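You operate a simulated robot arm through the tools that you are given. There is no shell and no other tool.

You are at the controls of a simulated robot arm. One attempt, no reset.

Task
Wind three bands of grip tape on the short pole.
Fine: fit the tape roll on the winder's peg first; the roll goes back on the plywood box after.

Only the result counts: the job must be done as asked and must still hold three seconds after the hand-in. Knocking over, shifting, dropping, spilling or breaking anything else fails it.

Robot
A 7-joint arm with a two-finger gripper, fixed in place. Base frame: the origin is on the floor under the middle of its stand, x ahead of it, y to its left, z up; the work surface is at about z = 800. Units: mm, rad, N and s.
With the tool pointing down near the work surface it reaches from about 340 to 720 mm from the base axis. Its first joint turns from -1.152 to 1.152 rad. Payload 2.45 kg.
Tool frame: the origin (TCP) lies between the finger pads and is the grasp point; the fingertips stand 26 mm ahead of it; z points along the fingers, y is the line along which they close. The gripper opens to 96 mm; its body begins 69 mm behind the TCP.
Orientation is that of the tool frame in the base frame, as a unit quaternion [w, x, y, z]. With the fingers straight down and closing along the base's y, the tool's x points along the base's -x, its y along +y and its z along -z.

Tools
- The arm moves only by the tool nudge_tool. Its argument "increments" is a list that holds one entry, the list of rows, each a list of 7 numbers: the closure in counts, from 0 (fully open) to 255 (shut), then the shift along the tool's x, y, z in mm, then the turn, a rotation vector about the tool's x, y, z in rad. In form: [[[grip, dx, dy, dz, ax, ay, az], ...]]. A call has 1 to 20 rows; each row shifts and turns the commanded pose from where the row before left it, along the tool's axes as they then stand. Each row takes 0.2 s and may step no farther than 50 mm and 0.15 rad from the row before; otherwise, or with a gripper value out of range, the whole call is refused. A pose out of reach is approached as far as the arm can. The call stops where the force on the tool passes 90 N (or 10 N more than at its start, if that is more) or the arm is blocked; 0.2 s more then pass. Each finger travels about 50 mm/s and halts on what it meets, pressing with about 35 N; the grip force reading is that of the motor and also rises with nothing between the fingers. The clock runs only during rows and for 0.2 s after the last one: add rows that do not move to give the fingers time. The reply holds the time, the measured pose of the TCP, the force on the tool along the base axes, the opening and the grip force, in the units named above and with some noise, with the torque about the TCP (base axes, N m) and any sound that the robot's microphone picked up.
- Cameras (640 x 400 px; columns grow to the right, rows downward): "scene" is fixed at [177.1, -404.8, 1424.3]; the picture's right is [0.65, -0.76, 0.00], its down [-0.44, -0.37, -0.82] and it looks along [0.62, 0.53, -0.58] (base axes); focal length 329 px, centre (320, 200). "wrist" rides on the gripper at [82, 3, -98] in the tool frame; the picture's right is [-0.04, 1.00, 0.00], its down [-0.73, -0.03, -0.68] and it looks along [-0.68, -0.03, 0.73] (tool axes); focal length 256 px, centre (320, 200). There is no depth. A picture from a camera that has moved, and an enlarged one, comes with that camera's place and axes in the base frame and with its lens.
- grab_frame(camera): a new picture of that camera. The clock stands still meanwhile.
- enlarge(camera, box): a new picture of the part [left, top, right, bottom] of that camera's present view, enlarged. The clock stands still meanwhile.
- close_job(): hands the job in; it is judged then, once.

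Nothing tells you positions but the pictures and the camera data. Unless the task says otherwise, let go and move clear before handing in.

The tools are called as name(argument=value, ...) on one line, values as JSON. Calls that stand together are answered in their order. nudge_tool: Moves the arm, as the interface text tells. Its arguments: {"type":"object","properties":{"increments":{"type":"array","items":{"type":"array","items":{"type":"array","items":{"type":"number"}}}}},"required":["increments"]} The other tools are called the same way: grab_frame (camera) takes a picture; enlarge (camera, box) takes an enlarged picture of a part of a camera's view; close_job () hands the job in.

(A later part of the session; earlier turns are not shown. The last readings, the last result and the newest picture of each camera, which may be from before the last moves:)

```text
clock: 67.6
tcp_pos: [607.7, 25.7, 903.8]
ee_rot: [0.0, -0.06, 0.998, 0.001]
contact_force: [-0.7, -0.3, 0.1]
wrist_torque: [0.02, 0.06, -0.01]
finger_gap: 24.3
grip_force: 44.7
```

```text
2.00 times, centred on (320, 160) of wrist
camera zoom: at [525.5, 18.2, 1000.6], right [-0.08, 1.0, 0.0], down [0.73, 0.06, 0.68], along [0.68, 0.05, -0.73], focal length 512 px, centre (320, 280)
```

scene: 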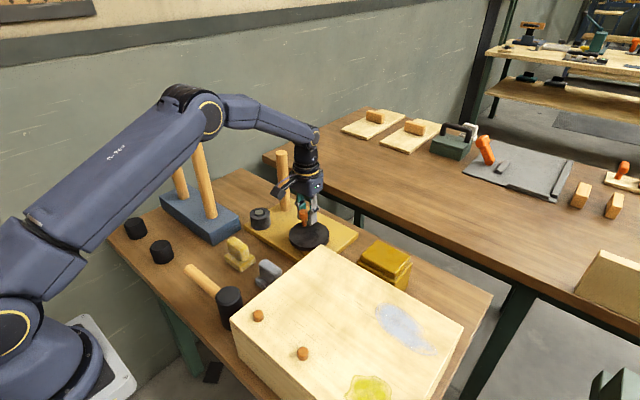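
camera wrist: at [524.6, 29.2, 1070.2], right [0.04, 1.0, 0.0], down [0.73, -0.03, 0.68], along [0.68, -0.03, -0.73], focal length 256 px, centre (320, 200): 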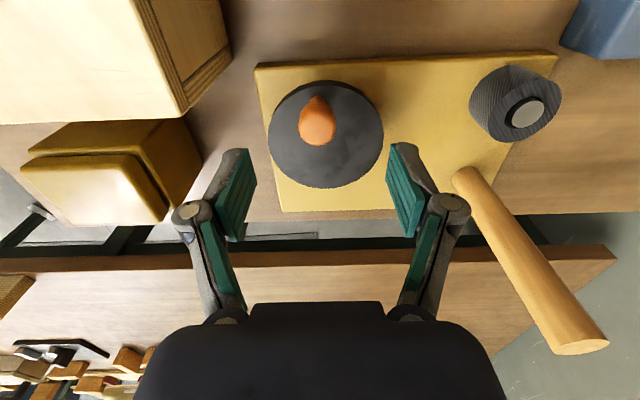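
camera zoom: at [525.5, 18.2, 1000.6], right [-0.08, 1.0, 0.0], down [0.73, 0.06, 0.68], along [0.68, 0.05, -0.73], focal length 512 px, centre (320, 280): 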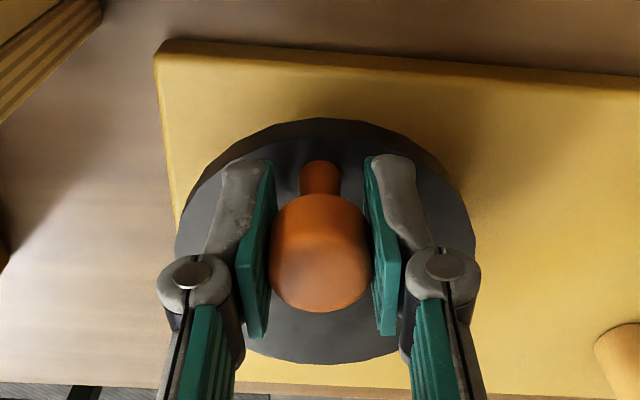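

Gripped. I'll turn counter-clockwise by 60° now.

nudge_tool(increments=[[[230, -0.2, -4.12, 0, 0, 0, -0.10472], [230, -0.2, -4.12, 0, 0, 0, -0.10472], [230, -0.2, -4.12, 0, 0, 0, -0.10472], [230, -0.2, -4.12, 0, 0, 0, -0.10472], [230, -0.2, -4.12, 0, 0, 0, -0.10472], [230, -0.2, -4.12, 0, 0, 0, -0.10472], [230, -0.2, -4.12, 0, 0, 0, -0.10472], [230, -0.2, -4.12, 0, 0, 0, -0.10472], [230, -0.2, -4.12, 0, 0, 0, -0.10472], [230, -0.2, -4.12, 0, 0, 0, -0.10472], [230, 0, 0, 0, 0, 0, 0]]])

grab_frame(camera="wrist")

enlarge(camera="scene", box=[220, 140, 360, 260])

```text
clock: 70.0
tcp_pos: [631.0, -4.8, 902.8]
ee_rot: [0.001, -0.552, 0.834, 0.0]
contact_force: [2.8, 17.1, -1.6]
wrist_torque: [-0.11, 0.01, 0.15]
finger_gap: 24.3
grip_force: 45.0
```

```text
taken
camera wrist: at [595.6, -80.3, 1000.4], right [-0.9, 0.43, 0.0], down [0.31, 0.66, 0.68], along [0.29, 0.62, -0.73], focal length 256 px, centre (320, 200)
```

wrist: 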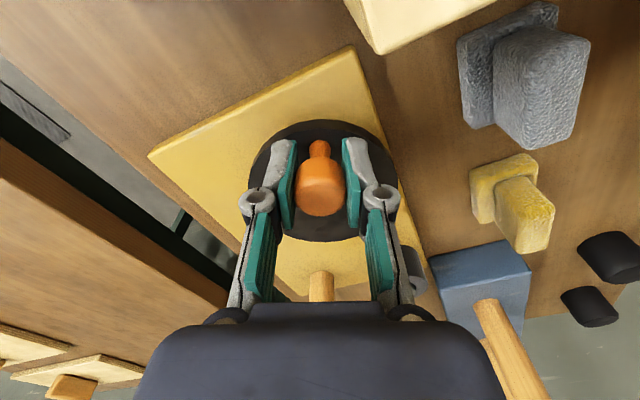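

```text
3.33 times, centred on (290, 200) of scene
camera zoom: at [177.2, -404.3, 1424.4], right [0.65, -0.76, 0.0], down [-0.44, -0.37, -0.82], along [0.62, 0.53, -0.58], focal length 1098 px, centre (420, 200)
```

zoom: 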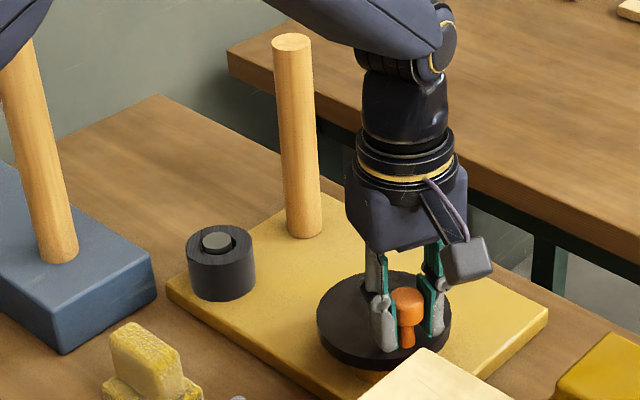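

nudge_tool(increments=[[[230, -1.0, -4.05, 0, 0, 0, -0.10472], [230, -0.7, -4.05, 0, 0, 0, -0.10472], [230, -0.21, -4.05, 0, 0, 0, -0.10472], [230, -0.21, -4.05, 0, 0, 0, -0.10472], [230, -0.21, -4.05, 0, 0, 0, -0.10472], [230, 0, 0, 0, 0, 0, 0]]])

grab_frame(camera="wrist")

```text
clock: 71.4
tcp_pos: [649.8, -7.1, 903.2]
ee_rot: [-0.001, 0.749, -0.663, -0.001]
contact_force: [0.3, 17.8, -2.5]
wrist_torque: [-0.38, -0.09, -0.07]
finger_gap: 24.6
grip_force: 44.7
```

```text
taken
camera wrist: at [657.1, -90.3, 1000.4], right [-1.0, -0.08, 0.0], down [-0.06, 0.73, 0.68], along [-0.06, 0.68, -0.73], focal length 256 px, centre (320, 200)
```

wrist: 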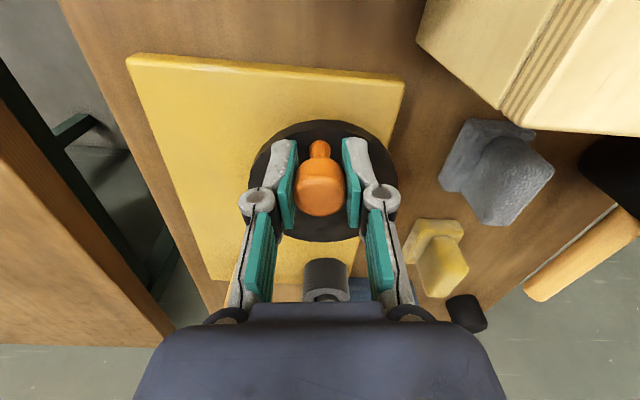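

nudge_tool(increments=[[[230, -1.2, -4.0, 0, 0, 0, -0.10472], [230, -0.9, -4.0, 0, 0, 0, -0.10472], [230, -0.21, -4.0, 0, 0, 0, -0.10472], [230, -0.21, -4.0, 0, 0, 0, -0.10472], [230, -0.21, -4.0, 0, 0, 0, -0.10472], [230, -0.21, -4.0, 0, 0, 0, -0.10472], [230, -0.21, -4.0, 0, 0, 0, -0.10472], [230, -0.21, -4.0, 0, 0, 0, -0.10472], [230, 0, 0, 0, 0, 0, 0]]])

grab_frame(camera="wrist")

enlarge(camera="scene", box=[220, 140, 360, 260])

```text
clock: 73.4
tcp_pos: [677.8, 8.2, 903.5]
ee_rot: [0.001, 0.954, -0.3, 0.0]
contact_force: [-3.4, 8.1, -8.7]
wrist_torque: [-0.12, -0.2, -0.1]
finger_gap: 24.3
grip_force: 44.7
```

```text
taken
camera wrist: at [741.8, -42.3, 1000.5], right [-0.61, -0.8, 0.0], down [-0.58, 0.45, 0.68], along [-0.54, 0.41, -0.73], focal length 256 px, centre (320, 200)
```

wrist: 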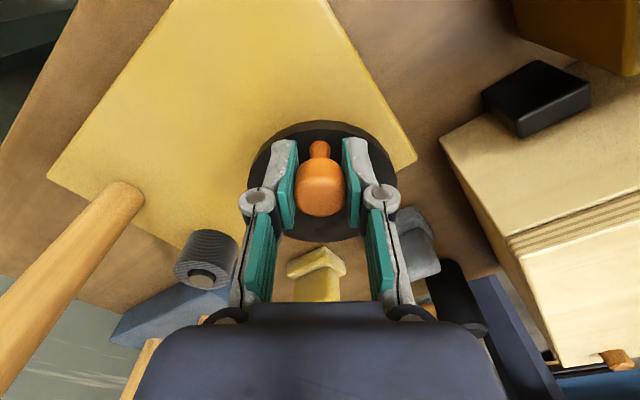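

```text
3.33 times, centred on (290, 200) of scene
camera zoom: at [177.2, -404.6, 1424.3], right [0.65, -0.76, 0.0], down [-0.44, -0.37, -0.82], along [0.62, 0.53, -0.58], focal length 1098 px, centre (420, 200)
```

zoom: 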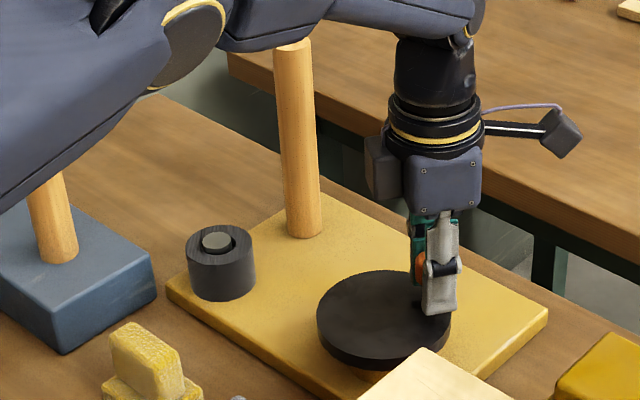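

grab_frame(camera="scene")

```text
taken
```

scene: 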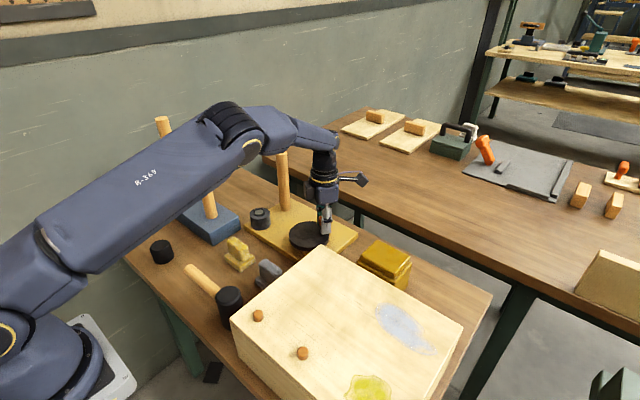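

Yaw 145° works, but the elbow is starting to swing. I'll release here, reset the wrist 180° back to -35°, and keep to the moderate range afterwards.

nudge_tool(increments=[[[120, 0, 0, 0, 0, 0, 0], [60, 0, 0, 0, 0, 0, 0], [60, 0, 0, 0, 0, 0, 0], [60, 0, 0, -20, 0, 0, 0], [60, 0, 0, -25, 0, 0, 0], [60, 0, 0, -25, 0, 0, 0], [60, 0, 0, 0, 0, 0, 0.1428], [60, 0, 0, 0, 0, 0, 0.1428], [60, 0, 0, 0, 0, 0, 0.1428], [60, 0, 0, 0, 0, 0, 0.1428], [60, 0, 0, 0, 0, 0, 0.1428], [60, 0, 0, 0, 0, 0, 0.1428], [60, 0, 0, 0, 0, 0, 0.1428], [60, 0, 0, 0, 0, 0, 0.1428], [60, 0, 0, 0, 0, 0, 0.1428], [60, 0, 0, 0, 0, 0, 0.1428], [60, 0, 0, 0, 0, 0, 0.1428]]])

nudge_tool(increments=[[[60, 0, 0, 0, 0, 0, 0.1428], [60, 0, 0, 0, 0, 0, 0.1428], [60, 0, 0, 0, 0, 0, 0.1428], [60, 0, 0, 0, 0, 0, 0.1428], [60, 0, 0, 0, 0, 0, 0.1428], [60, 0, 0, 0, 0, 0, 0.1428], [60, 0, 0, 0, 0, 0, 0.1428], [60, 0, 0, 0, 0, 0, 0.1428], [60, 0, 0, 0, 0, 0, 0.1428], [60, 0, 0, 0, 0, 0, 0.1428], [60, 0, 0, 0, 0, 0, 0.1428], [60, 0, 0, 0, 0, 0, 0], [60, 0, 0, 0, 0, 0, 0]]])

enlarge(camera="wrist", box=[220, 20, 420, 180])

grab_frame(camera="scene")

```text
clock: 77.0
tcp_pos: [677.4, 9.1, 973.3]
ee_rot: [0.0, -0.459, 0.889, 0.0]
contact_force: [-0.3, 0.9, -0.4]
wrist_torque: [-0.02, -0.02, -0.01]
finger_gap: 73.5
grip_force: 0.2
```

```text
clock: 79.8
tcp_pos: [676.6, 9.5, 973.9]
ee_rot: [0.0, 0.302, 0.953, 0.0]
contact_force: [0.4, -0.7, -0.5]
wrist_torque: [-0.02, -0.03, 0.01]
finger_gap: 73.4
grip_force: 0.1
```

```text
2.50 times, centred on (320, 100) of wrist
camera zoom: at [611.9, 57.6, 1071.0], right [0.61, 0.79, 0.0], down [0.58, -0.45, 0.68], along [0.54, -0.41, -0.73], focal length 640 px, centre (320, 450)
```

zoom: 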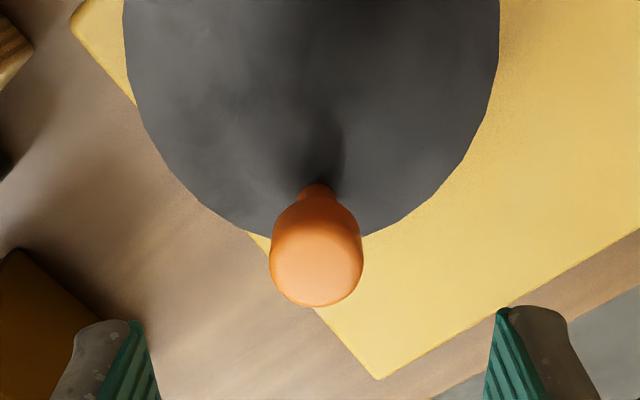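

```text
taken
```

scene: 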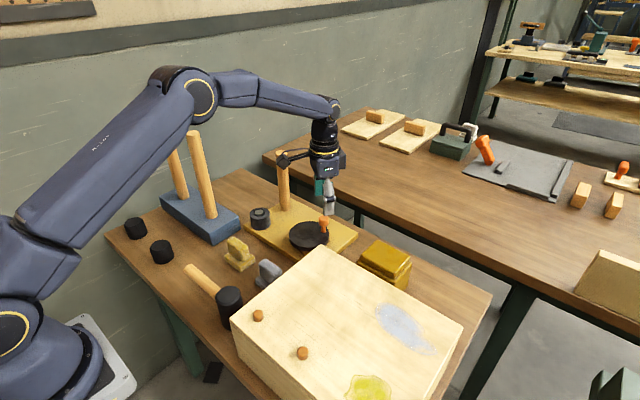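

nudge_tool(increments=[[[60, 0, -1, 23, 0, 0, 0], [60, 0, 0, 24, 0, 0, 0], [60, 0, 0, 24, 0, 0, 0], [60, 0, 0, 0, 0, 0, 0], [230, 0, 0, 0, 0, 0, 0], [230, 0, 0, 0, 0, 0, 0], [230, 0, 0, 0, 0, 0, 0], [230, 0, 0, 0, 0, 0, 0], [230, 0, 0, 0, 0, 0, 0]]])

nudge_tool(increments=[[[230, 0.211, 4.05, 0, 0, 0, -0.10472], [230, 0.211, 4.05, 0, 0, 0, -0.10472], [230, 0.211, 4.05, 0, 0, 0, -0.10472], [230, 0.211, 4.05, 0, 0, 0, -0.10472], [230, 0.211, 4.05, 0, 0, 0, -0.10472], [230, 0.211, 4.05, 0, 0, 0, -0.10472], [230, 0.211, 4.05, 0, 0, 0, -0.10472], [230, 0.211, 4.05, 0, 0, 0, -0.10472], [230, 0, 0, 0, 0, 0, 0]]])

enlarge(camera="wrist", box=[220, 60, 420, 260])

```text
clock: 81.8
tcp_pos: [676.4, 8.2, 903.4]
ee_rot: [0.0, 0.302, 0.953, 0.001]
contact_force: [1.5, 0.0, -1.6]
wrist_torque: [-0.01, -0.06, -0.03]
finger_gap: 24.4
grip_force: 45.1
```

```text
clock: 83.8
tcp_pos: [683.0, 39.4, 902.7]
ee_rot: [0.001, -0.113, 0.994, -0.001]
contact_force: [-6.2, 0.0, 15.0]
wrist_torque: [-0.09, 0.66, -0.05]
finger_gap: 24.2
grip_force: 44.5
```

```text
2.00 times, centred on (320, 160) of wrist
camera zoom: at [601.9, 22.3, 1000.4], right [-0.19, 0.98, 0.0], down [0.72, 0.14, 0.68], along [0.67, 0.13, -0.73], focal length 512 px, centre (320, 280)
```

zoom: 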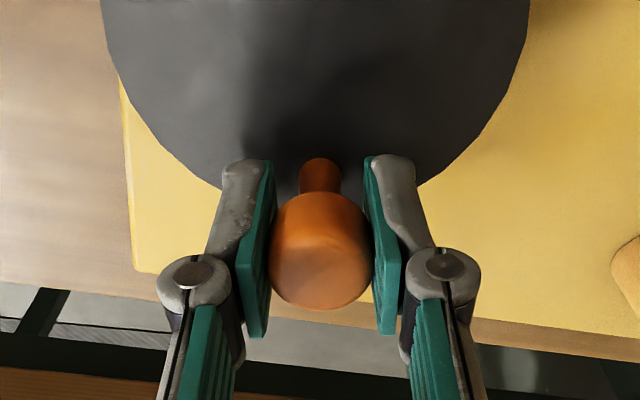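

nudge_tool(increments=[[[230, 0.211, 4.05, -0.3, 0, 0, -0.10472], [230, 0.211, 4.05, -0.3, 0, 0, -0.10472], [230, 0.211, 4.05, 0, 0, 0, -0.10472], [230, 0.211, 4.05, 0, 0, 0, -0.10472], [230, 0.211, 4.05, 0, 0, 0, -0.10472], [230, 0.211, 4.05, 0, 0, 0, -0.10472], [230, 0.211, 4.05, 0, 0, 0, -0.10472], [230, 0.211, 4.05, 0, 0, 0, -0.10472], [230, 0.211, 4.05, 0, 0, 0, -0.10472], [230, 0, 0, 0, 0, 0, 0]]])

enlarge(camera="wrist", box=[220, 60, 420, 260])

enlarge(camera="scene", box=[220, 140, 360, 260])

```text
clock: 86.0
tcp_pos: [660.1, 65.4, 903.0]
ee_rot: [0.001, -0.552, 0.834, 0.0]
contact_force: [0.6, 5.5, 3.7]
wrist_torque: [0.11, -0.07, -0.01]
finger_gap: 24.6
grip_force: 45.5
```

```text
2.00 times, centred on (320, 160) of wrist
camera zoom: at [625.6, -9.6, 1000.3], right [-0.9, 0.43, 0.0], down [0.31, 0.66, 0.68], along [0.29, 0.61, -0.73], focal length 512 px, centre (320, 280)
```

zoom: 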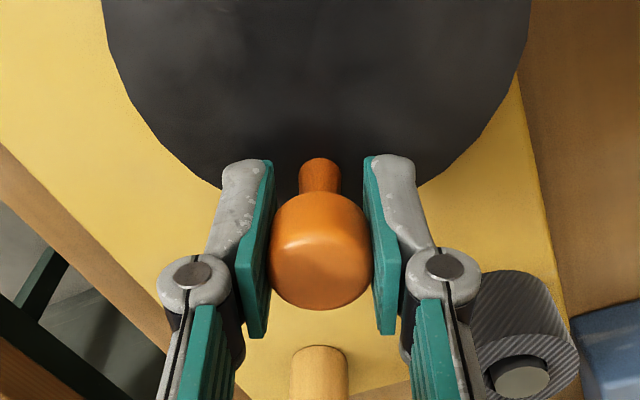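

```text
3.33 times, centred on (290, 200) of scene
camera zoom: at [177.1, -404.6, 1424.3], right [0.65, -0.76, 0.0], down [-0.44, -0.37, -0.82], along [0.62, 0.53, -0.58], focal length 1098 px, centre (420, 200)
```

zoom: 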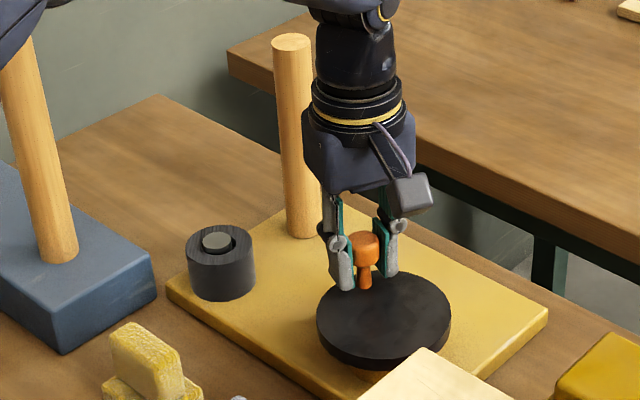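

The turn is smooth at R≈38.7 with low forces, and the knob is back at about 67°. I'll release, reset the wrist to -113° while raised, and look again.

nudge_tool(increments=[[[120, 0, 0, 0, 0, 0, 0], [60, 0, 0, 0, 0, 0, 0], [60, 0, 0, 0, 0, 0, 0], [60, 0, 0, -20, 0, 0, 0], [60, 0, 0, -25, 0, 0, 0], [60, 0, 0, -25, 0, 0, 0], [60, 0, 0, 0, 0, 0, 0.1428], [60, 0, 0, 0, 0, 0, 0.1428], [60, 0, 0, 0, 0, 0, 0.1428], [60, 0, 0, 0, 0, 0, 0.1428], [60, 0, 0, 0, 0, 0, 0.1428], [60, 0, 0, 0, 0, 0, 0.1428], [60, 0, 0, 0, 0, 0, 0.1428], [60, 0, 0, 0, 0, 0, 0.1428], [60, 0, 0, 0, 0, 0, 0.1428], [60, 0, 0, 0, 0, 0, 0.1428], [60, 0, 0, 0, 0, 0, 0.1428]]])

nudge_tool(increments=[[[60, 0, 0, 0, 0, 0, 0.1428], [60, 0, 0, 0, 0, 0, 0.1428], [60, 0, 0, 0, 0, 0, 0.1428], [60, 0, 0, 0, 0, 0, 0.1428], [60, 0, 0, 0, 0, 0, 0.1428], [60, 0, 0, 0, 0, 0, 0.1428], [60, 0, 0, 0, 0, 0, 0.1428], [60, 0, 0, 0, 0, 0, 0.1428], [60, 0, 0, 0, 0, 0, 0.1428], [60, 0, 0, 0, 0, 0, 0.1428], [60, 0, 0, 0, 0, 0, 0.1428], [60, 0, 0, 0, 0, 0, 0], [60, 0, 0, 0, 0, 0, 0]]])

enlarge(camera="wrist", box=[220, 20, 420, 180])

enlarge(camera="scene", box=[200, 80, 380, 260])

```text
clock: 89.6
tcp_pos: [659.6, 66.2, 973.8]
ee_rot: [0.0, 0.2, 0.98, 0.0]
contact_force: [-0.2, -0.7, 0.4]
wrist_torque: [0.02, 0.0, -0.02]
finger_gap: 73.7
grip_force: 0.1
```

```text
clock: 92.4
tcp_pos: [660.4, 64.3, 971.3]
ee_rot: [0.0, 0.834, 0.551, 0.001]
contact_force: [0.2, 0.3, 0.0]
wrist_torque: [0.01, -0.01, 0.02]
finger_gap: 73.7
grip_force: 0.0
```

```text
2.50 times, centred on (320, 100) of wrist
camera zoom: at [695.2, 137.9, 1069.9], right [0.9, -0.43, 0.0], down [-0.31, -0.66, 0.68], along [-0.29, -0.61, -0.73], focal length 640 px, centre (320, 450)
```

zoom: 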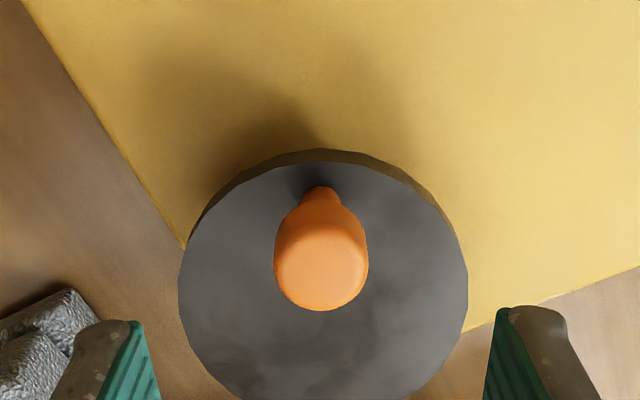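

```text
2.22 times, centred on (290, 170) of scene
camera zoom: at [177.1, -404.8, 1424.3], right [0.65, -0.76, 0.0], down [-0.44, -0.37, -0.82], along [0.62, 0.53, -0.58], focal length 732 px, centre (387, 267)
```

zoom: 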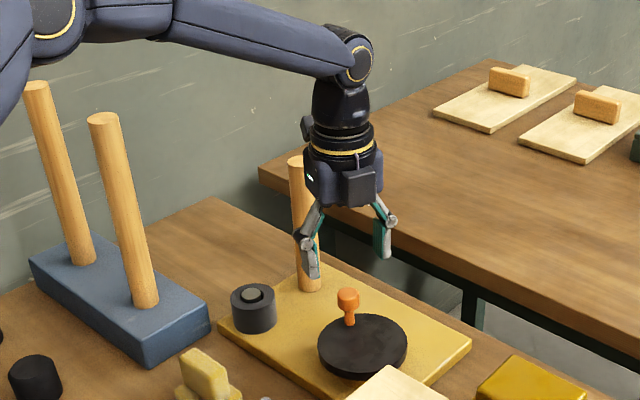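

Aligned. I'll descend, grip, and continue counter-clockwise in two stages.

nudge_tool(increments=[[[60, -0.5, 0, 23, 0, 0, 0], [60, 0, 0, 23, 0, 0, 0], [60, 0, 0, 23.5, 0, 0, 0], [60, 0, 0, 0, 0, 0, 0], [230, 0, 0, 0, 0, 0, 0], [230, 0, 0, 0, 0, 0, 0], [230, 0, 0, 0, 0, 0, 0], [230, 0, 0, 0, 0, 0, 0], [230, 0, 0, 0, 0, 0, 0]]])

nudge_tool(increments=[[[230, -0.211, -4.05, 0, 0, 0, -0.10472], [230, -0.211, -4.05, 0, 0, 0, -0.10472], [230, -0.211, -4.05, 0, 0, 0, -0.10472], [230, -0.211, -4.05, 0, 0, 0, -0.10472], [230, -0.211, -4.05, 0, 0, 0, -0.10472], [230, -0.211, -4.05, 0, 0, 0, -0.10472], [230, -0.211, -4.05, 0, 0, 0, -0.10472], [230, -0.211, -4.05, 0, 0, 0, -0.10472], [230, -0.211, -4.05, 0, 0, 0, -0.10472], [230, -0.211, -4.05, 0, 0, 0, -0.10472], [230, 0, 0, 0, 0, 0, 0]]])

enlarge(camera="scene", box=[220, 140, 360, 260])

```text
clock: 94.4
tcp_pos: [660.5, 64.7, 902.9]
ee_rot: [0.0, 0.834, 0.552, 0.0]
contact_force: [1.5, 0.6, -2.3]
wrist_torque: [0.13, -0.08, 0.06]
finger_gap: 24.2
grip_force: 45.0
```

```text
clock: 96.8
tcp_pos: [621.7, 60.4, 902.7]
ee_rot: [0.0, 0.446, 0.895, 0.0]
contact_force: [5.8, 6.7, -17.0]
wrist_torque: [0.17, 0.07, 0.3]
finger_gap: 24.5
grip_force: 44.8
```

```text
3.33 times, centred on (290, 200) of scene
camera zoom: at [177.6, -404.6, 1424.3], right [0.65, -0.76, 0.0], down [-0.44, -0.37, -0.82], along [0.62, 0.53, -0.58], focal length 1098 px, centre (420, 200)
```

zoom: 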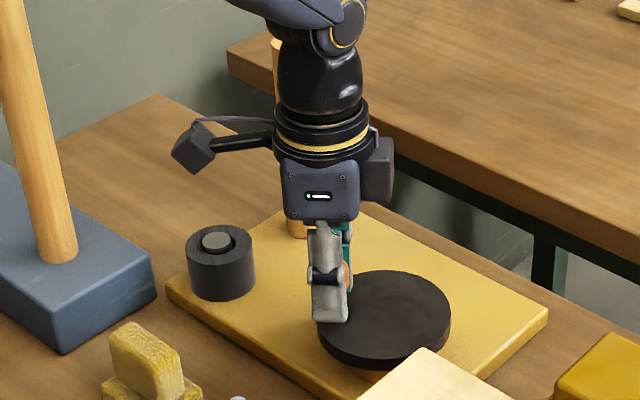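

nudge_tool(increments=[[[230, -0.211, -4.05, 0.2, 0, 0, -0.10472], [230, -0.211, -4.05, 0.2, 0, 0, -0.10472], [230, -0.211, -4.05, 0.2, 0, 0, -0.10472], [230, -0.211, -4.05, 0, 0, 0, -0.10472], [230, -0.211, -4.05, 0, 0, 0, -0.10472], [230, -0.211, -4.05, 0, 0, 0, -0.10472], [230, -0.211, -4.05, 0, 0, 0, -0.10472], [230, -0.211, -4.05, 0, 0, 0, -0.10472], [230, -0.211, -4.05, 0, 0, 0, -0.10472], [230, -0.211, -4.05, 0, 0, 0, -0.10472], [230, -0.211, -4.05, 0, 0, 0, -0.10472], [230, 0, 0, 0, 0, 0, 0]]])

enlarge(camera="scene", box=[220, 140, 360, 260])

grab_frame(camera="wrist")

```text
clock: 99.4
tcp_pos: [607.8, 20.6, 901.9]
ee_rot: [0.0, -0.112, 0.994, 0.0]
contact_force: [0.8, -8.1, -6.3]
wrist_torque: [0.1, -0.9, -0.26]
finger_gap: 24.1
grip_force: 44.9
```

```text
3.33 times, centred on (290, 200) of scene
camera zoom: at [177.2, -405.0, 1424.2], right [0.65, -0.76, 0.0], down [-0.44, -0.37, -0.82], along [0.62, 0.53, -0.58], focal length 1098 px, centre (420, 200)
```

zoom: 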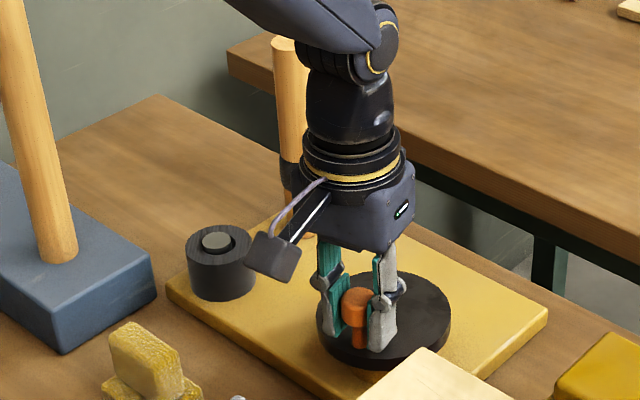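

```text
taken
camera wrist: at [527.8, 4.5, 1000.5], right [-0.19, 0.98, 0.0], down [0.72, 0.14, 0.68], along [0.67, 0.13, -0.73], focal length 256 px, centre (320, 200)
```

wrist: 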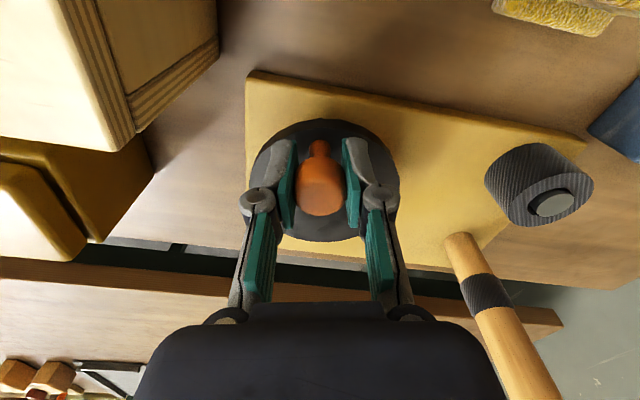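

A dark band has appeared on the pole, so counter-clockwise is the right way. I'll look at it closely to learn when bands count.

enlarge(camera="wrist", box=[420, 210, 580, 400])

enlarge(camera="scene", box=[270, 150, 310, 200])

```text
2.11 times, centred on (500, 305) of wrist
camera zoom: at [527.8, 4.5, 1000.5], right [-0.19, 0.98, 0.0], down [0.72, 0.14, 0.68], along [0.67, 0.13, -0.73], focal length 539 px, centre (-59, -21)
```

zoom: 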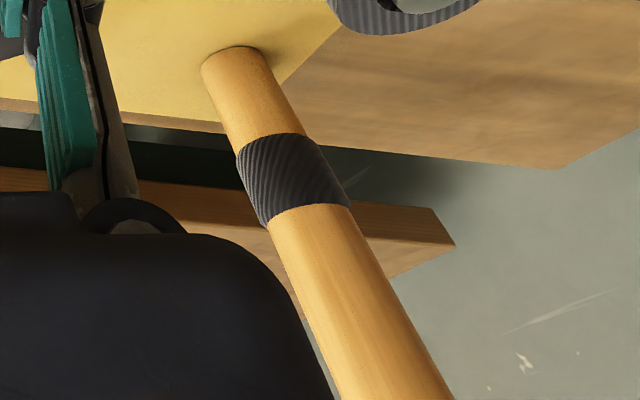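

```text
8.00 times, centred on (290, 175) of scene
camera zoom: at [177.2, -405.0, 1424.2], right [0.65, -0.76, 0.0], down [-0.44, -0.37, -0.82], along [0.62, 0.53, -0.58], focal length 2634 px, centre (560, 400)
```

zoom: 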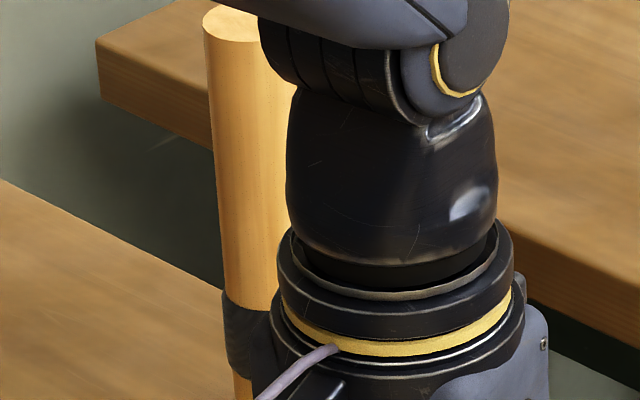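

The band is complete and sits at the pole's lower part, so bands are laid one at a time. I'll continue counter-clockwise and watch when the second appears.

nudge_tool(increments=[[[230, -0.211, -4.05, 0, 0, 0, -0.10472], [230, -0.211, -4.05, 0, 0, 0, -0.10472], [230, -0.211, -4.05, 0, 0, 0, -0.10472], [230, -0.211, -4.05, 0, 0, 0, -0.10472], [230, -0.211, -4.05, 0, 0, 0, -0.10472], [230, -0.211, -4.05, 0, 0, 0, -0.10472], [230, -0.211, -4.05, 0, 0, 0, -0.10472], [230, -0.211, -4.05, 0, 0, 0, -0.10472], [230, -0.211, -4.05, 0, 0, 0, -0.10472], [230, 0, 0, 0, 0, 0, 0]]])

enlarge(camera="scene", box=[220, 140, 360, 260])

enlarge(camera="wrist", box=[220, 60, 420, 260])

```text
clock: 101.6
tcp_pos: [631.1, -5.3, 903.3]
ee_rot: [0.002, -0.552, 0.834, 0.001]
contact_force: [4.6, 6.7, -6.8]
wrist_torque: [-0.31, 0.09, -0.04]
finger_gap: 24.4
grip_force: 45.0
```

```text
3.33 times, centred on (290, 200) of scene
camera zoom: at [177.4, -404.6, 1424.3], right [0.65, -0.76, 0.0], down [-0.44, -0.37, -0.82], along [0.62, 0.53, -0.58], focal length 1098 px, centre (420, 200)
```

zoom: 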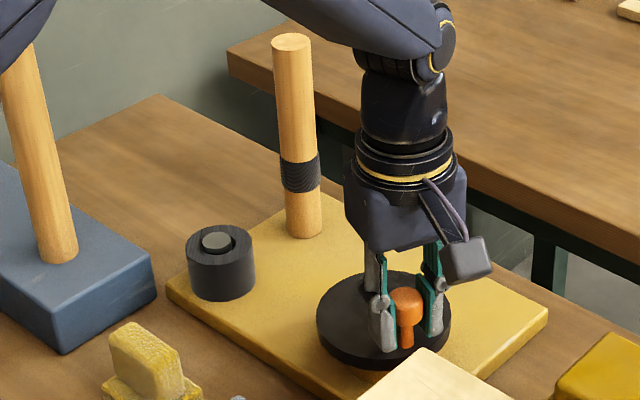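

```text
2.00 times, centred on (320, 160) of wrist
camera zoom: at [595.2, -80.1, 1000.4], right [-0.9, 0.43, 0.0], down [0.31, 0.66, 0.68], along [0.29, 0.62, -0.73], focal length 512 px, centre (320, 280)
```

zoom: 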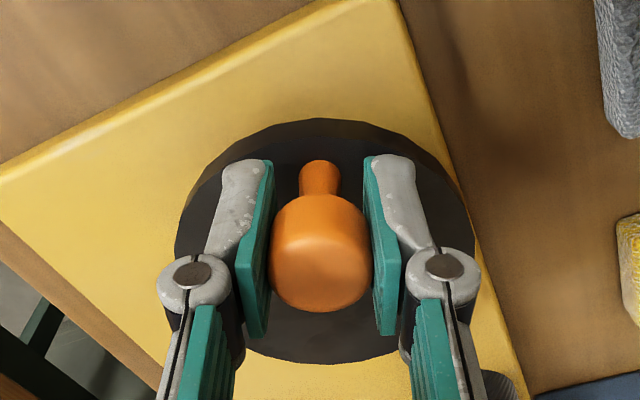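

One band is clearly on the pole. I'll reset the wrist by 180° and continue.

nudge_tool(increments=[[[120, 0, 0, 0, 0, 0, 0], [60, 0, 0, 0, 0, 0, 0], [60, 0, 0, 0, 0, 0, 0], [60, 0, 0, -20, 0, 0, 0], [60, 0, 0, -25, 0, 0, 0], [60, 0, 0, -25, 0, 0, 0], [60, 0, 0, 0, 0, 0, 0.1428], [60, 0, 0, 0, 0, 0, 0.1428], [60, 0, 0, 0, 0, 0, 0.1428], [60, 0, 0, 0, 0, 0, 0.1428], [60, 0, 0, 0, 0, 0, 0.1428], [60, 0, 0, 0, 0, 0, 0.1428], [60, 0, 0, 0, 0, 0, 0.1428], [60, 0, 0, 0, 0, 0, 0.1428], [60, 0, 0, 0, 0, 0, 0.1428], [60, 0, 0, 0, 0, 0, 0.1428], [60, 0, 0, 0, 0, 0, 0.1428]]])

nudge_tool(increments=[[[60, 0, 0, 0, 0, 0, 0.1428], [60, 0, 0, 0, 0, 0, 0.1428], [60, 0, 0, 0, 0, 0, 0.1428], [60, 0, 0, 0, 0, 0, 0.1428], [60, 0, 0, 0, 0, 0, 0.1428], [60, 0, 0, 0, 0, 0, 0.1428], [60, 0, 0, 0, 0, 0, 0.1428], [60, 0, 0, 0, 0, 0, 0.1428], [60, 0, 0, 0, 0, 0, 0.1428], [60, 0, 0, 0, 0, 0, 0.1428], [60, 0, 0, 0, 0, 0, 0.1428], [60, 0, 0, 0, 0, 0, 0], [60, 0, 0, 0, 0, 0, 0]]])

enlarge(camera="wrist", box=[220, 20, 420, 180])

enlarge(camera="scene", box=[220, 140, 360, 260])

```text
clock: 105.2
tcp_pos: [630.4, -6.4, 972.7]
ee_rot: [0.001, 0.201, 0.98, 0.0]
contact_force: [0.4, 0.5, 0.0]
wrist_torque: [-0.01, 0.03, 0.01]
finger_gap: 73.5
grip_force: 0.2
```

```text
clock: 108.0
tcp_pos: [629.4, -5.8, 971.2]
ee_rot: [0.0, 0.834, 0.551, 0.0]
contact_force: [0.1, -0.1, 0.7]
wrist_torque: [-0.01, -0.01, -0.01]
finger_gap: 73.5
grip_force: 0.1
```

```text
2.50 times, centred on (320, 100) of wrist
camera zoom: at [664.4, 66.7, 1070.0], right [0.9, -0.43, 0.0], down [-0.31, -0.66, 0.68], along [-0.29, -0.61, -0.73], focal length 640 px, centre (320, 450)
```

zoom: 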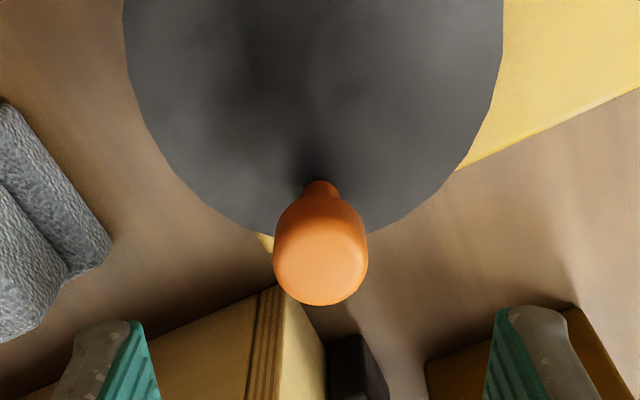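

```text
3.33 times, centred on (290, 200) of scene
camera zoom: at [177.1, -404.8, 1424.3], right [0.65, -0.76, 0.0], down [-0.44, -0.37, -0.82], along [0.62, 0.53, -0.58], focal length 1098 px, centre (420, 200)
```

zoom: 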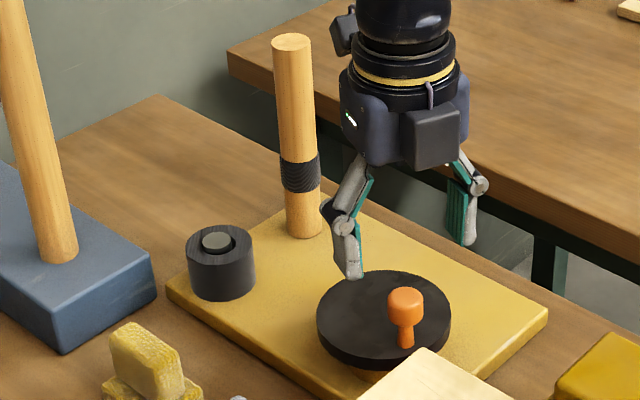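

nudge_tool(increments=[[[60, 0, 0, 23, 0, 0, 0], [60, 0, 0, 23, 0, 0, 0], [60, 0, 0, 23, 0, 0, 0], [60, 0, 0, 0, 0, 0, 0], [230, 0, 0, 0, 0, 0, 0], [230, 0, 0, 0, 0, 0, 0], [230, 0, 0, 0, 0, 0, 0], [230, 0, 0, 0, 0, 0, 0], [230, 0, 0, 0, 0, 0, 0]]])

nudge_tool(increments=[[[230, 0.211, 4.05, 0, 0, 0, -0.10472], [230, 0.211, 4.05, 0, 0, 0, -0.10472], [230, 0.211, 4.05, 0, 0, 0, -0.10472], [230, 0.211, 4.05, 0, 0, 0, -0.10472], [230, 0.211, 4.05, 0, 0, 0, -0.10472], [230, 0.211, 4.05, 0, 0, 0, -0.10472], [230, 0.211, 4.05, 0, 0, 0, -0.10472], [230, 0.211, 4.05, 0, 0, 0, -0.10472], [230, 0.211, 4.05, 0, 0, 0, -0.10472], [230, 0.211, 4.05, 0, 0, 0, -0.10472], [230, 0.211, 4.05, 0, 0, 0, -0.10472], [230, 0.211, 4.05, 0, 0, 0, -0.10472], [230, 0.211, 4.05, 0, 0, 0, -0.10472], [230, 0.211, 4.05, 0, 0, 0, -0.10472], [230, 0.211, 4.05, 0, 0, 0, -0.10472], [230, 0, 0, 0, 0, 0, 0]]])

enlarge(camera="scene", box=[220, 140, 360, 260])

enlarge(camera="wrist", box=[220, 60, 420, 260])

```text
clock: 110.0
tcp_pos: [628.7, -5.9, 903.2]
ee_rot: [0.0, 0.834, 0.552, -0.001]
contact_force: [1.1, -0.8, -2.3]
wrist_torque: [-0.04, -0.03, -0.04]
finger_gap: 24.3
grip_force: 45.3
```

```text
clock: 113.4
tcp_pos: [681.7, 14.4, 903.2]
ee_rot: [0.002, 0.198, 0.98, 0.0]
contact_force: [19.8, -10.7, -12.8]
wrist_torque: [0.04, 0.07, 0.16]
finger_gap: 24.6
grip_force: 44.8
```

```text
3.33 times, centred on (290, 200) of scene
camera zoom: at [177.9, -405.1, 1424.1], right [0.65, -0.76, 0.0], down [-0.44, -0.37, -0.82], along [0.62, 0.53, -0.58], focal length 1098 px, centre (420, 200)
```

zoom: 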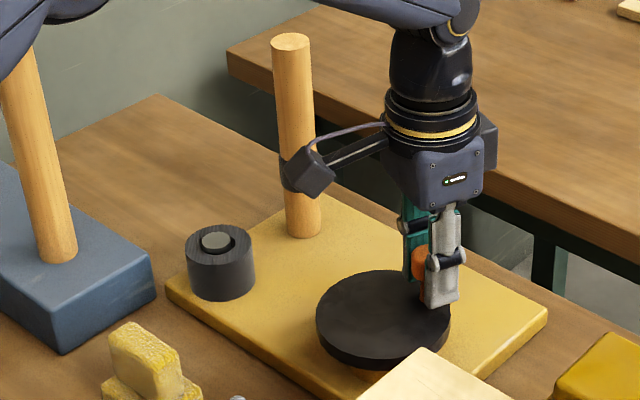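

```text
2.00 times, centred on (320, 160) of wrist
camera zoom: at [607.2, 47.8, 1000.3], right [0.43, 0.9, 0.0], down [0.66, -0.31, 0.68], along [0.62, -0.29, -0.73], focal length 512 px, centre (320, 280)
```

zoom: 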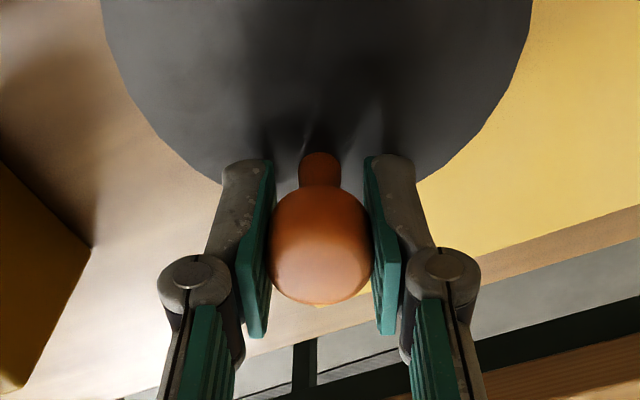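

nudge_tool(increments=[[[230, -0.5, 4.1, 0.3, 0, 0, -0.10472], [230, -0.5, 4.1, 0.3, 0, 0, -0.10472], [230, -0.1, 4.1, 0, 0, 0, -0.10472], [230, 0.211, 4.1, 0, 0, 0, -0.10472], [230, 0.211, 4.1, 0, 0, 0, -0.10472], [230, 0.211, 4.1, 0, 0, 0, -0.10472], [230, 0.211, 4.1, 0, 0, 0, -0.10472], [230, 0.211, 4.1, 0, 0, 0, -0.10472], [230, 0.211, 4.1, 0, 0, 0, -0.10472], [230, 0.211, 4.1, 0, 0, 0, -0.10472], [230, 0.211, 4.1, 0, 0, 0, -0.10472], [230, 0.211, 4.1, 0, 0, 0, -0.10472], [230, 0.211, 4.1, 0, 0, 0, -0.10472], [230, 0.211, 4.1, 0, 0, 0, -0.10472], [230, 0.211, 4.1, 0, 0, 0, -0.10472], [230, 0, 0, 0, 0, 0, 0]]])

enlarge(camera="scene", box=[220, 140, 360, 260])

enlarge(camera="wrist", box=[220, 60, 420, 260])

```text
clock: 116.8
tcp_pos: [660.7, 67.7, 903.4]
ee_rot: [0.001, -0.553, 0.833, 0.001]
contact_force: [7.4, 17.5, -8.7]
wrist_torque: [0.54, -0.15, 0.0]
finger_gap: 24.4
grip_force: 45.1
```

```text
3.33 times, centred on (290, 200) of scene
camera zoom: at [177.5, -404.3, 1424.4], right [0.65, -0.76, 0.0], down [-0.44, -0.37, -0.82], along [0.62, 0.53, -0.58], focal length 1098 px, centre (420, 200)
```

zoom: 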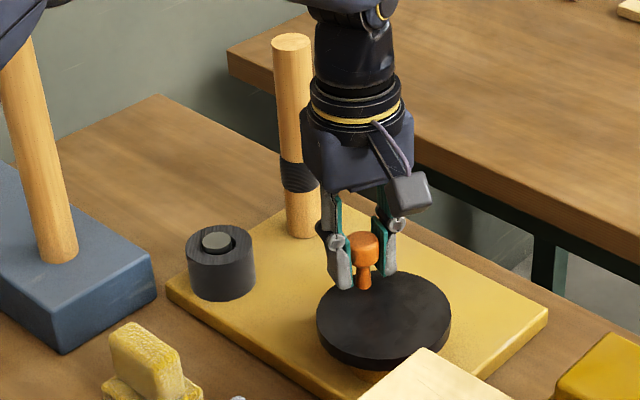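

```text
2.00 times, centred on (320, 160) of wrist
camera zoom: at [625.9, -8.1, 1000.5], right [-0.91, 0.42, 0.0], down [0.31, 0.66, 0.68], along [0.29, 0.62, -0.73], focal length 512 px, centre (320, 280)
```

zoom: 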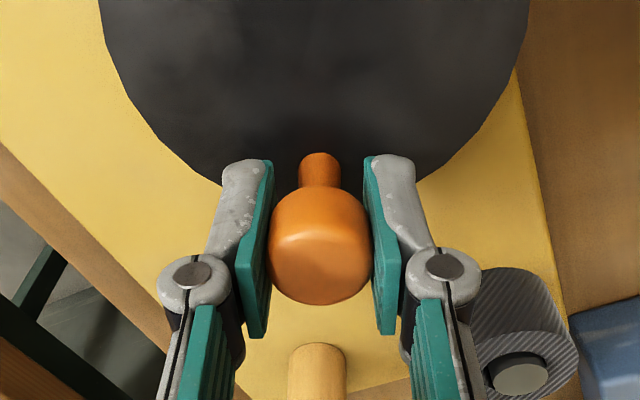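

One band is still showing at about +247° net. I'll ease off, reset the wrist, and continue.

nudge_tool(increments=[[[230, -2, 0, 0, 0, 0, 0], [120, 0, 0, 0, 0, 0, 0], [60, 0, 0, 0, 0, 0, 0], [60, 0, 0, 0, 0, 0, 0], [60, 0, 0, -20, 0, 0, 0], [60, 0, 0, -25, 0, 0, 0], [60, 0, 0, -25, 0, 0, 0], [60, 0, 0, 0, 0, 0, 0.1428], [60, 0, 0, 0, 0, 0, 0.1428], [60, 0, 0, 0, 0, 0, 0.1428], [60, 0, 0, 0, 0, 0, 0.1428], [60, 0, 0, 0, 0, 0, 0.1428], [60, 0, 0, 0, 0, 0, 0.1428], [60, 0, 0, 0, 0, 0, 0.1428], [60, 0, 0, 0, 0, 0, 0.1428], [60, 0, 0, 0, 0, 0, 0.1428], [60, 0, 0, 0, 0, 0, 0.1428], [60, 0, 0, 0, 0, 0, 0.1428]]])

nudge_tool(increments=[[[60, 0, 0, 0, 0, 0, 0.1428], [60, 0, 0, 0, 0, 0, 0.1428], [60, 0, 0, 0, 0, 0, 0.1428], [60, 0, 0, 0, 0, 0, 0.1428], [60, 0, 0, 0, 0, 0, 0.1428], [60, 0, 0, 0, 0, 0, 0.1428], [60, 0, 0, 0, 0, 0, 0.1428], [60, 0, 0, 0, 0, 0, 0.1428], [60, 0, 0, 0, 0, 0, 0.1428], [60, 0, 0, 0, 0, 0, 0.1428], [60, 0, 0, 0, 0, 0, 0.1428], [60, 0, 0, 0, 0, 0, 0], [60, 0, 0, 0, 0, 0, 0]]])

enlarge(camera="wrist", box=[220, 20, 420, 180])

enlarge(camera="scene", box=[220, 140, 360, 260])

```text
clock: 120.6
tcp_pos: [662.4, 67.2, 973.6]
ee_rot: [0.0, 0.2, 0.98, 0.0]
contact_force: [-1.4, -0.4, 0.3]
wrist_torque: [0.05, -0.04, -0.01]
finger_gap: 73.6
grip_force: 0.0
```

```text
clock: 123.4
tcp_pos: [661.7, 67.2, 972.4]
ee_rot: [0.0, 0.834, 0.552, 0.0]
contact_force: [-0.3, 0.7, -0.3]
wrist_torque: [0.01, -0.03, 0.03]
finger_gap: 73.3
grip_force: 0.1
```

```text
2.50 times, centred on (320, 100) of wrist
camera zoom: at [696.4, 140.1, 1070.2], right [0.9, -0.43, 0.0], down [-0.31, -0.66, 0.68], along [-0.29, -0.61, -0.73], focal length 640 px, centre (320, 450)
```

zoom: 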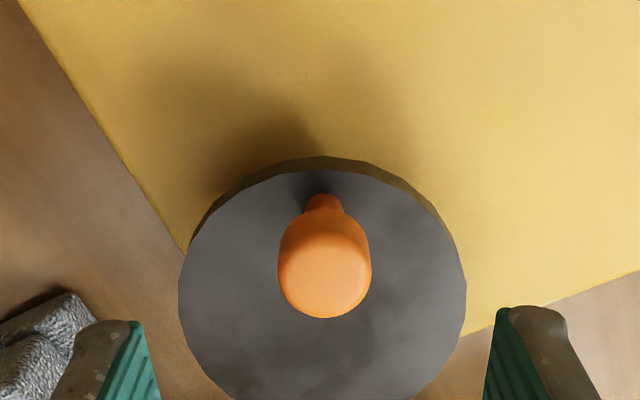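

```text
3.33 times, centred on (290, 200) of scene
camera zoom: at [177.1, -404.8, 1424.3], right [0.65, -0.76, 0.0], down [-0.44, -0.37, -0.82], along [0.62, 0.53, -0.58], focal length 1098 px, centre (420, 200)
```

zoom: 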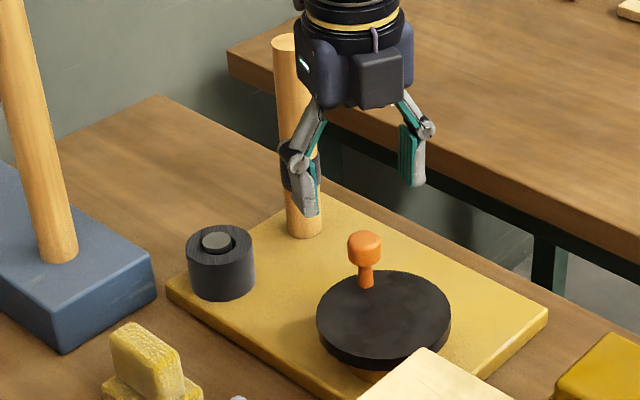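

nudge_tool(increments=[[[60, -2.5, 1.2, 23, 0, 0, 0], [60, 0, 0, 23, 0, 0, 0], [60, 0, 0, 24, 0, 0, 0], [60, 0, 0, 0, 0, 0, 0], [230, 0, 0, 0, 0, 0, 0], [230, 0, 0, 0, 0, 0, 0], [230, 0, 0, 0, 0, 0, 0], [230, 0, 0, 0, 0, 0, 0], [230, 0, 0, 0, 0, 0, 0]]])

nudge_tool(increments=[[[230, -0.211, -4.08, 0, 0, 0, -0.10472], [230, -0.211, -4.08, 0, 0, 0, -0.10472], [230, -0.211, -4.08, 0, 0, 0, -0.10472], [230, -0.211, -4.08, 0, 0, 0, -0.10472], [230, -0.211, -4.08, 0, 0, 0, -0.10472], [230, -0.211, -4.08, 0, 0, 0, -0.10472], [230, -0.211, -4.08, 0, 0, 0, -0.10472], [230, -0.211, -4.08, 0, 0, 0, -0.10472], [230, -0.211, -4.08, 0, 0, 0, -0.10472], [230, -0.211, -4.08, 0, 0, 0, -0.10472], [230, -0.211, -4.08, 0, 0, 0, -0.10472], [230, -0.211, -4.08, 0, 0, 0, -0.10472], [230, -0.211, -4.08, 0, 0, 0, -0.10472], [230, -0.211, -4.08, 0, 0, 0, -0.10472], [230, -0.211, -4.08, 0, 0, 0, -0.10472], [230, 0, 0, 0, 0, 0, 0]]])

enlarge(camera="scene", box=[220, 140, 360, 260])

grab_frame(camera="wrist")

```text
clock: 125.4
tcp_pos: [661.9, 65.5, 901.7]
ee_rot: [0.0, 0.834, 0.552, 0.0]
contact_force: [1.7, 0.8, -1.8]
wrist_torque: [0.06, 0.0, -0.03]
finger_gap: 24.4
grip_force: 45.0
```

```text
clock: 128.8
tcp_pos: [609.5, 42.7, 902.7]
ee_rot: [0.0, 0.198, 0.98, -0.001]
contact_force: [2.1, 5.3, -18.0]
wrist_torque: [0.03, -0.08, 0.21]
finger_gap: 24.4
grip_force: 45.1
```

```text
3.33 times, centred on (290, 200) of scene
camera zoom: at [177.5, -404.6, 1424.3], right [0.65, -0.76, 0.0], down [-0.44, -0.37, -0.82], along [0.62, 0.53, -0.58], focal length 1098 px, centre (420, 200)
```

zoom: 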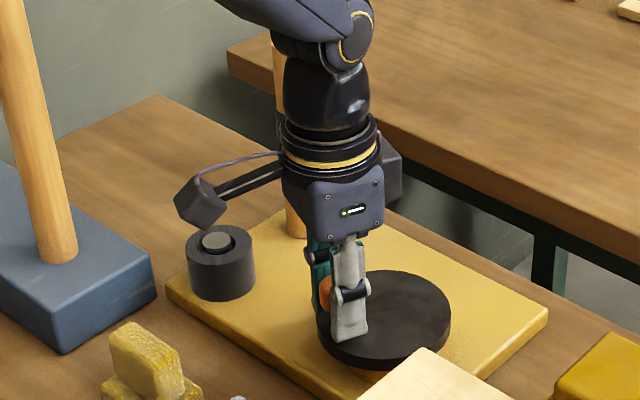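

```text
taken
camera wrist: at [535.7, 76.8, 1000.2], right [0.43, 0.9, 0.0], down [0.66, -0.31, 0.68], along [0.61, -0.29, -0.73], focal length 256 px, centre (320, 200)
```

wrist: 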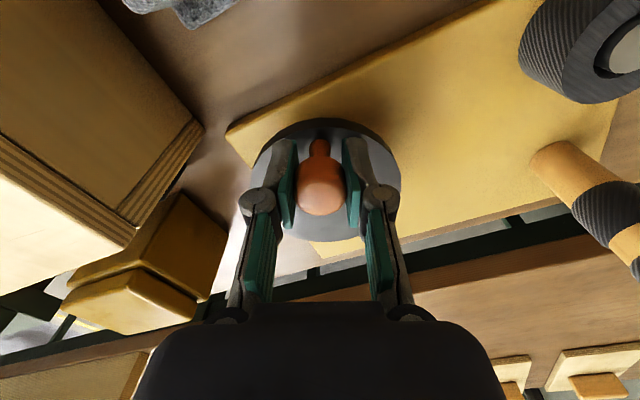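

enlarge(camera="wrist", box=[520, 130, 640, 290])

enlarge(camera="scene", box=[270, 150, 310, 210])

```text
2.50 times, centred on (580, 210) of wrist
camera zoom: at [535.7, 76.8, 1000.2], right [0.43, 0.9, 0.0], down [0.66, -0.31, 0.68], along [0.61, -0.29, -0.73], focal length 640 px, centre (-330, 175)
```

zoom: 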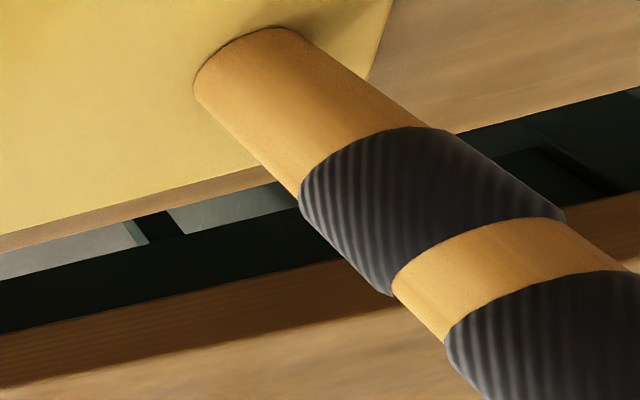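

```text
6.67 times, centred on (290, 180) of scene
camera zoom: at [177.5, -404.6, 1424.3], right [0.65, -0.76, 0.0], down [-0.44, -0.37, -0.82], along [0.62, 0.53, -0.58], focal length 2195 px, centre (520, 333)
```

zoom: 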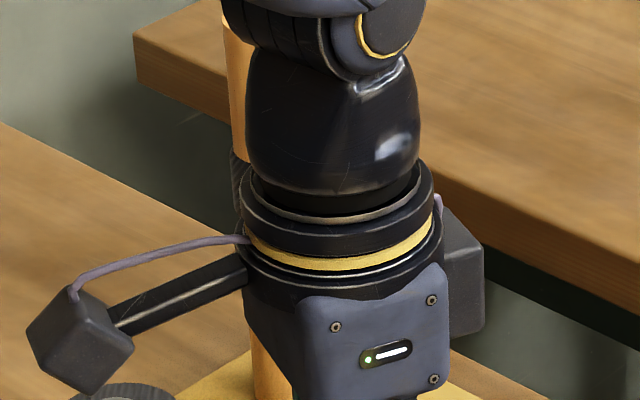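

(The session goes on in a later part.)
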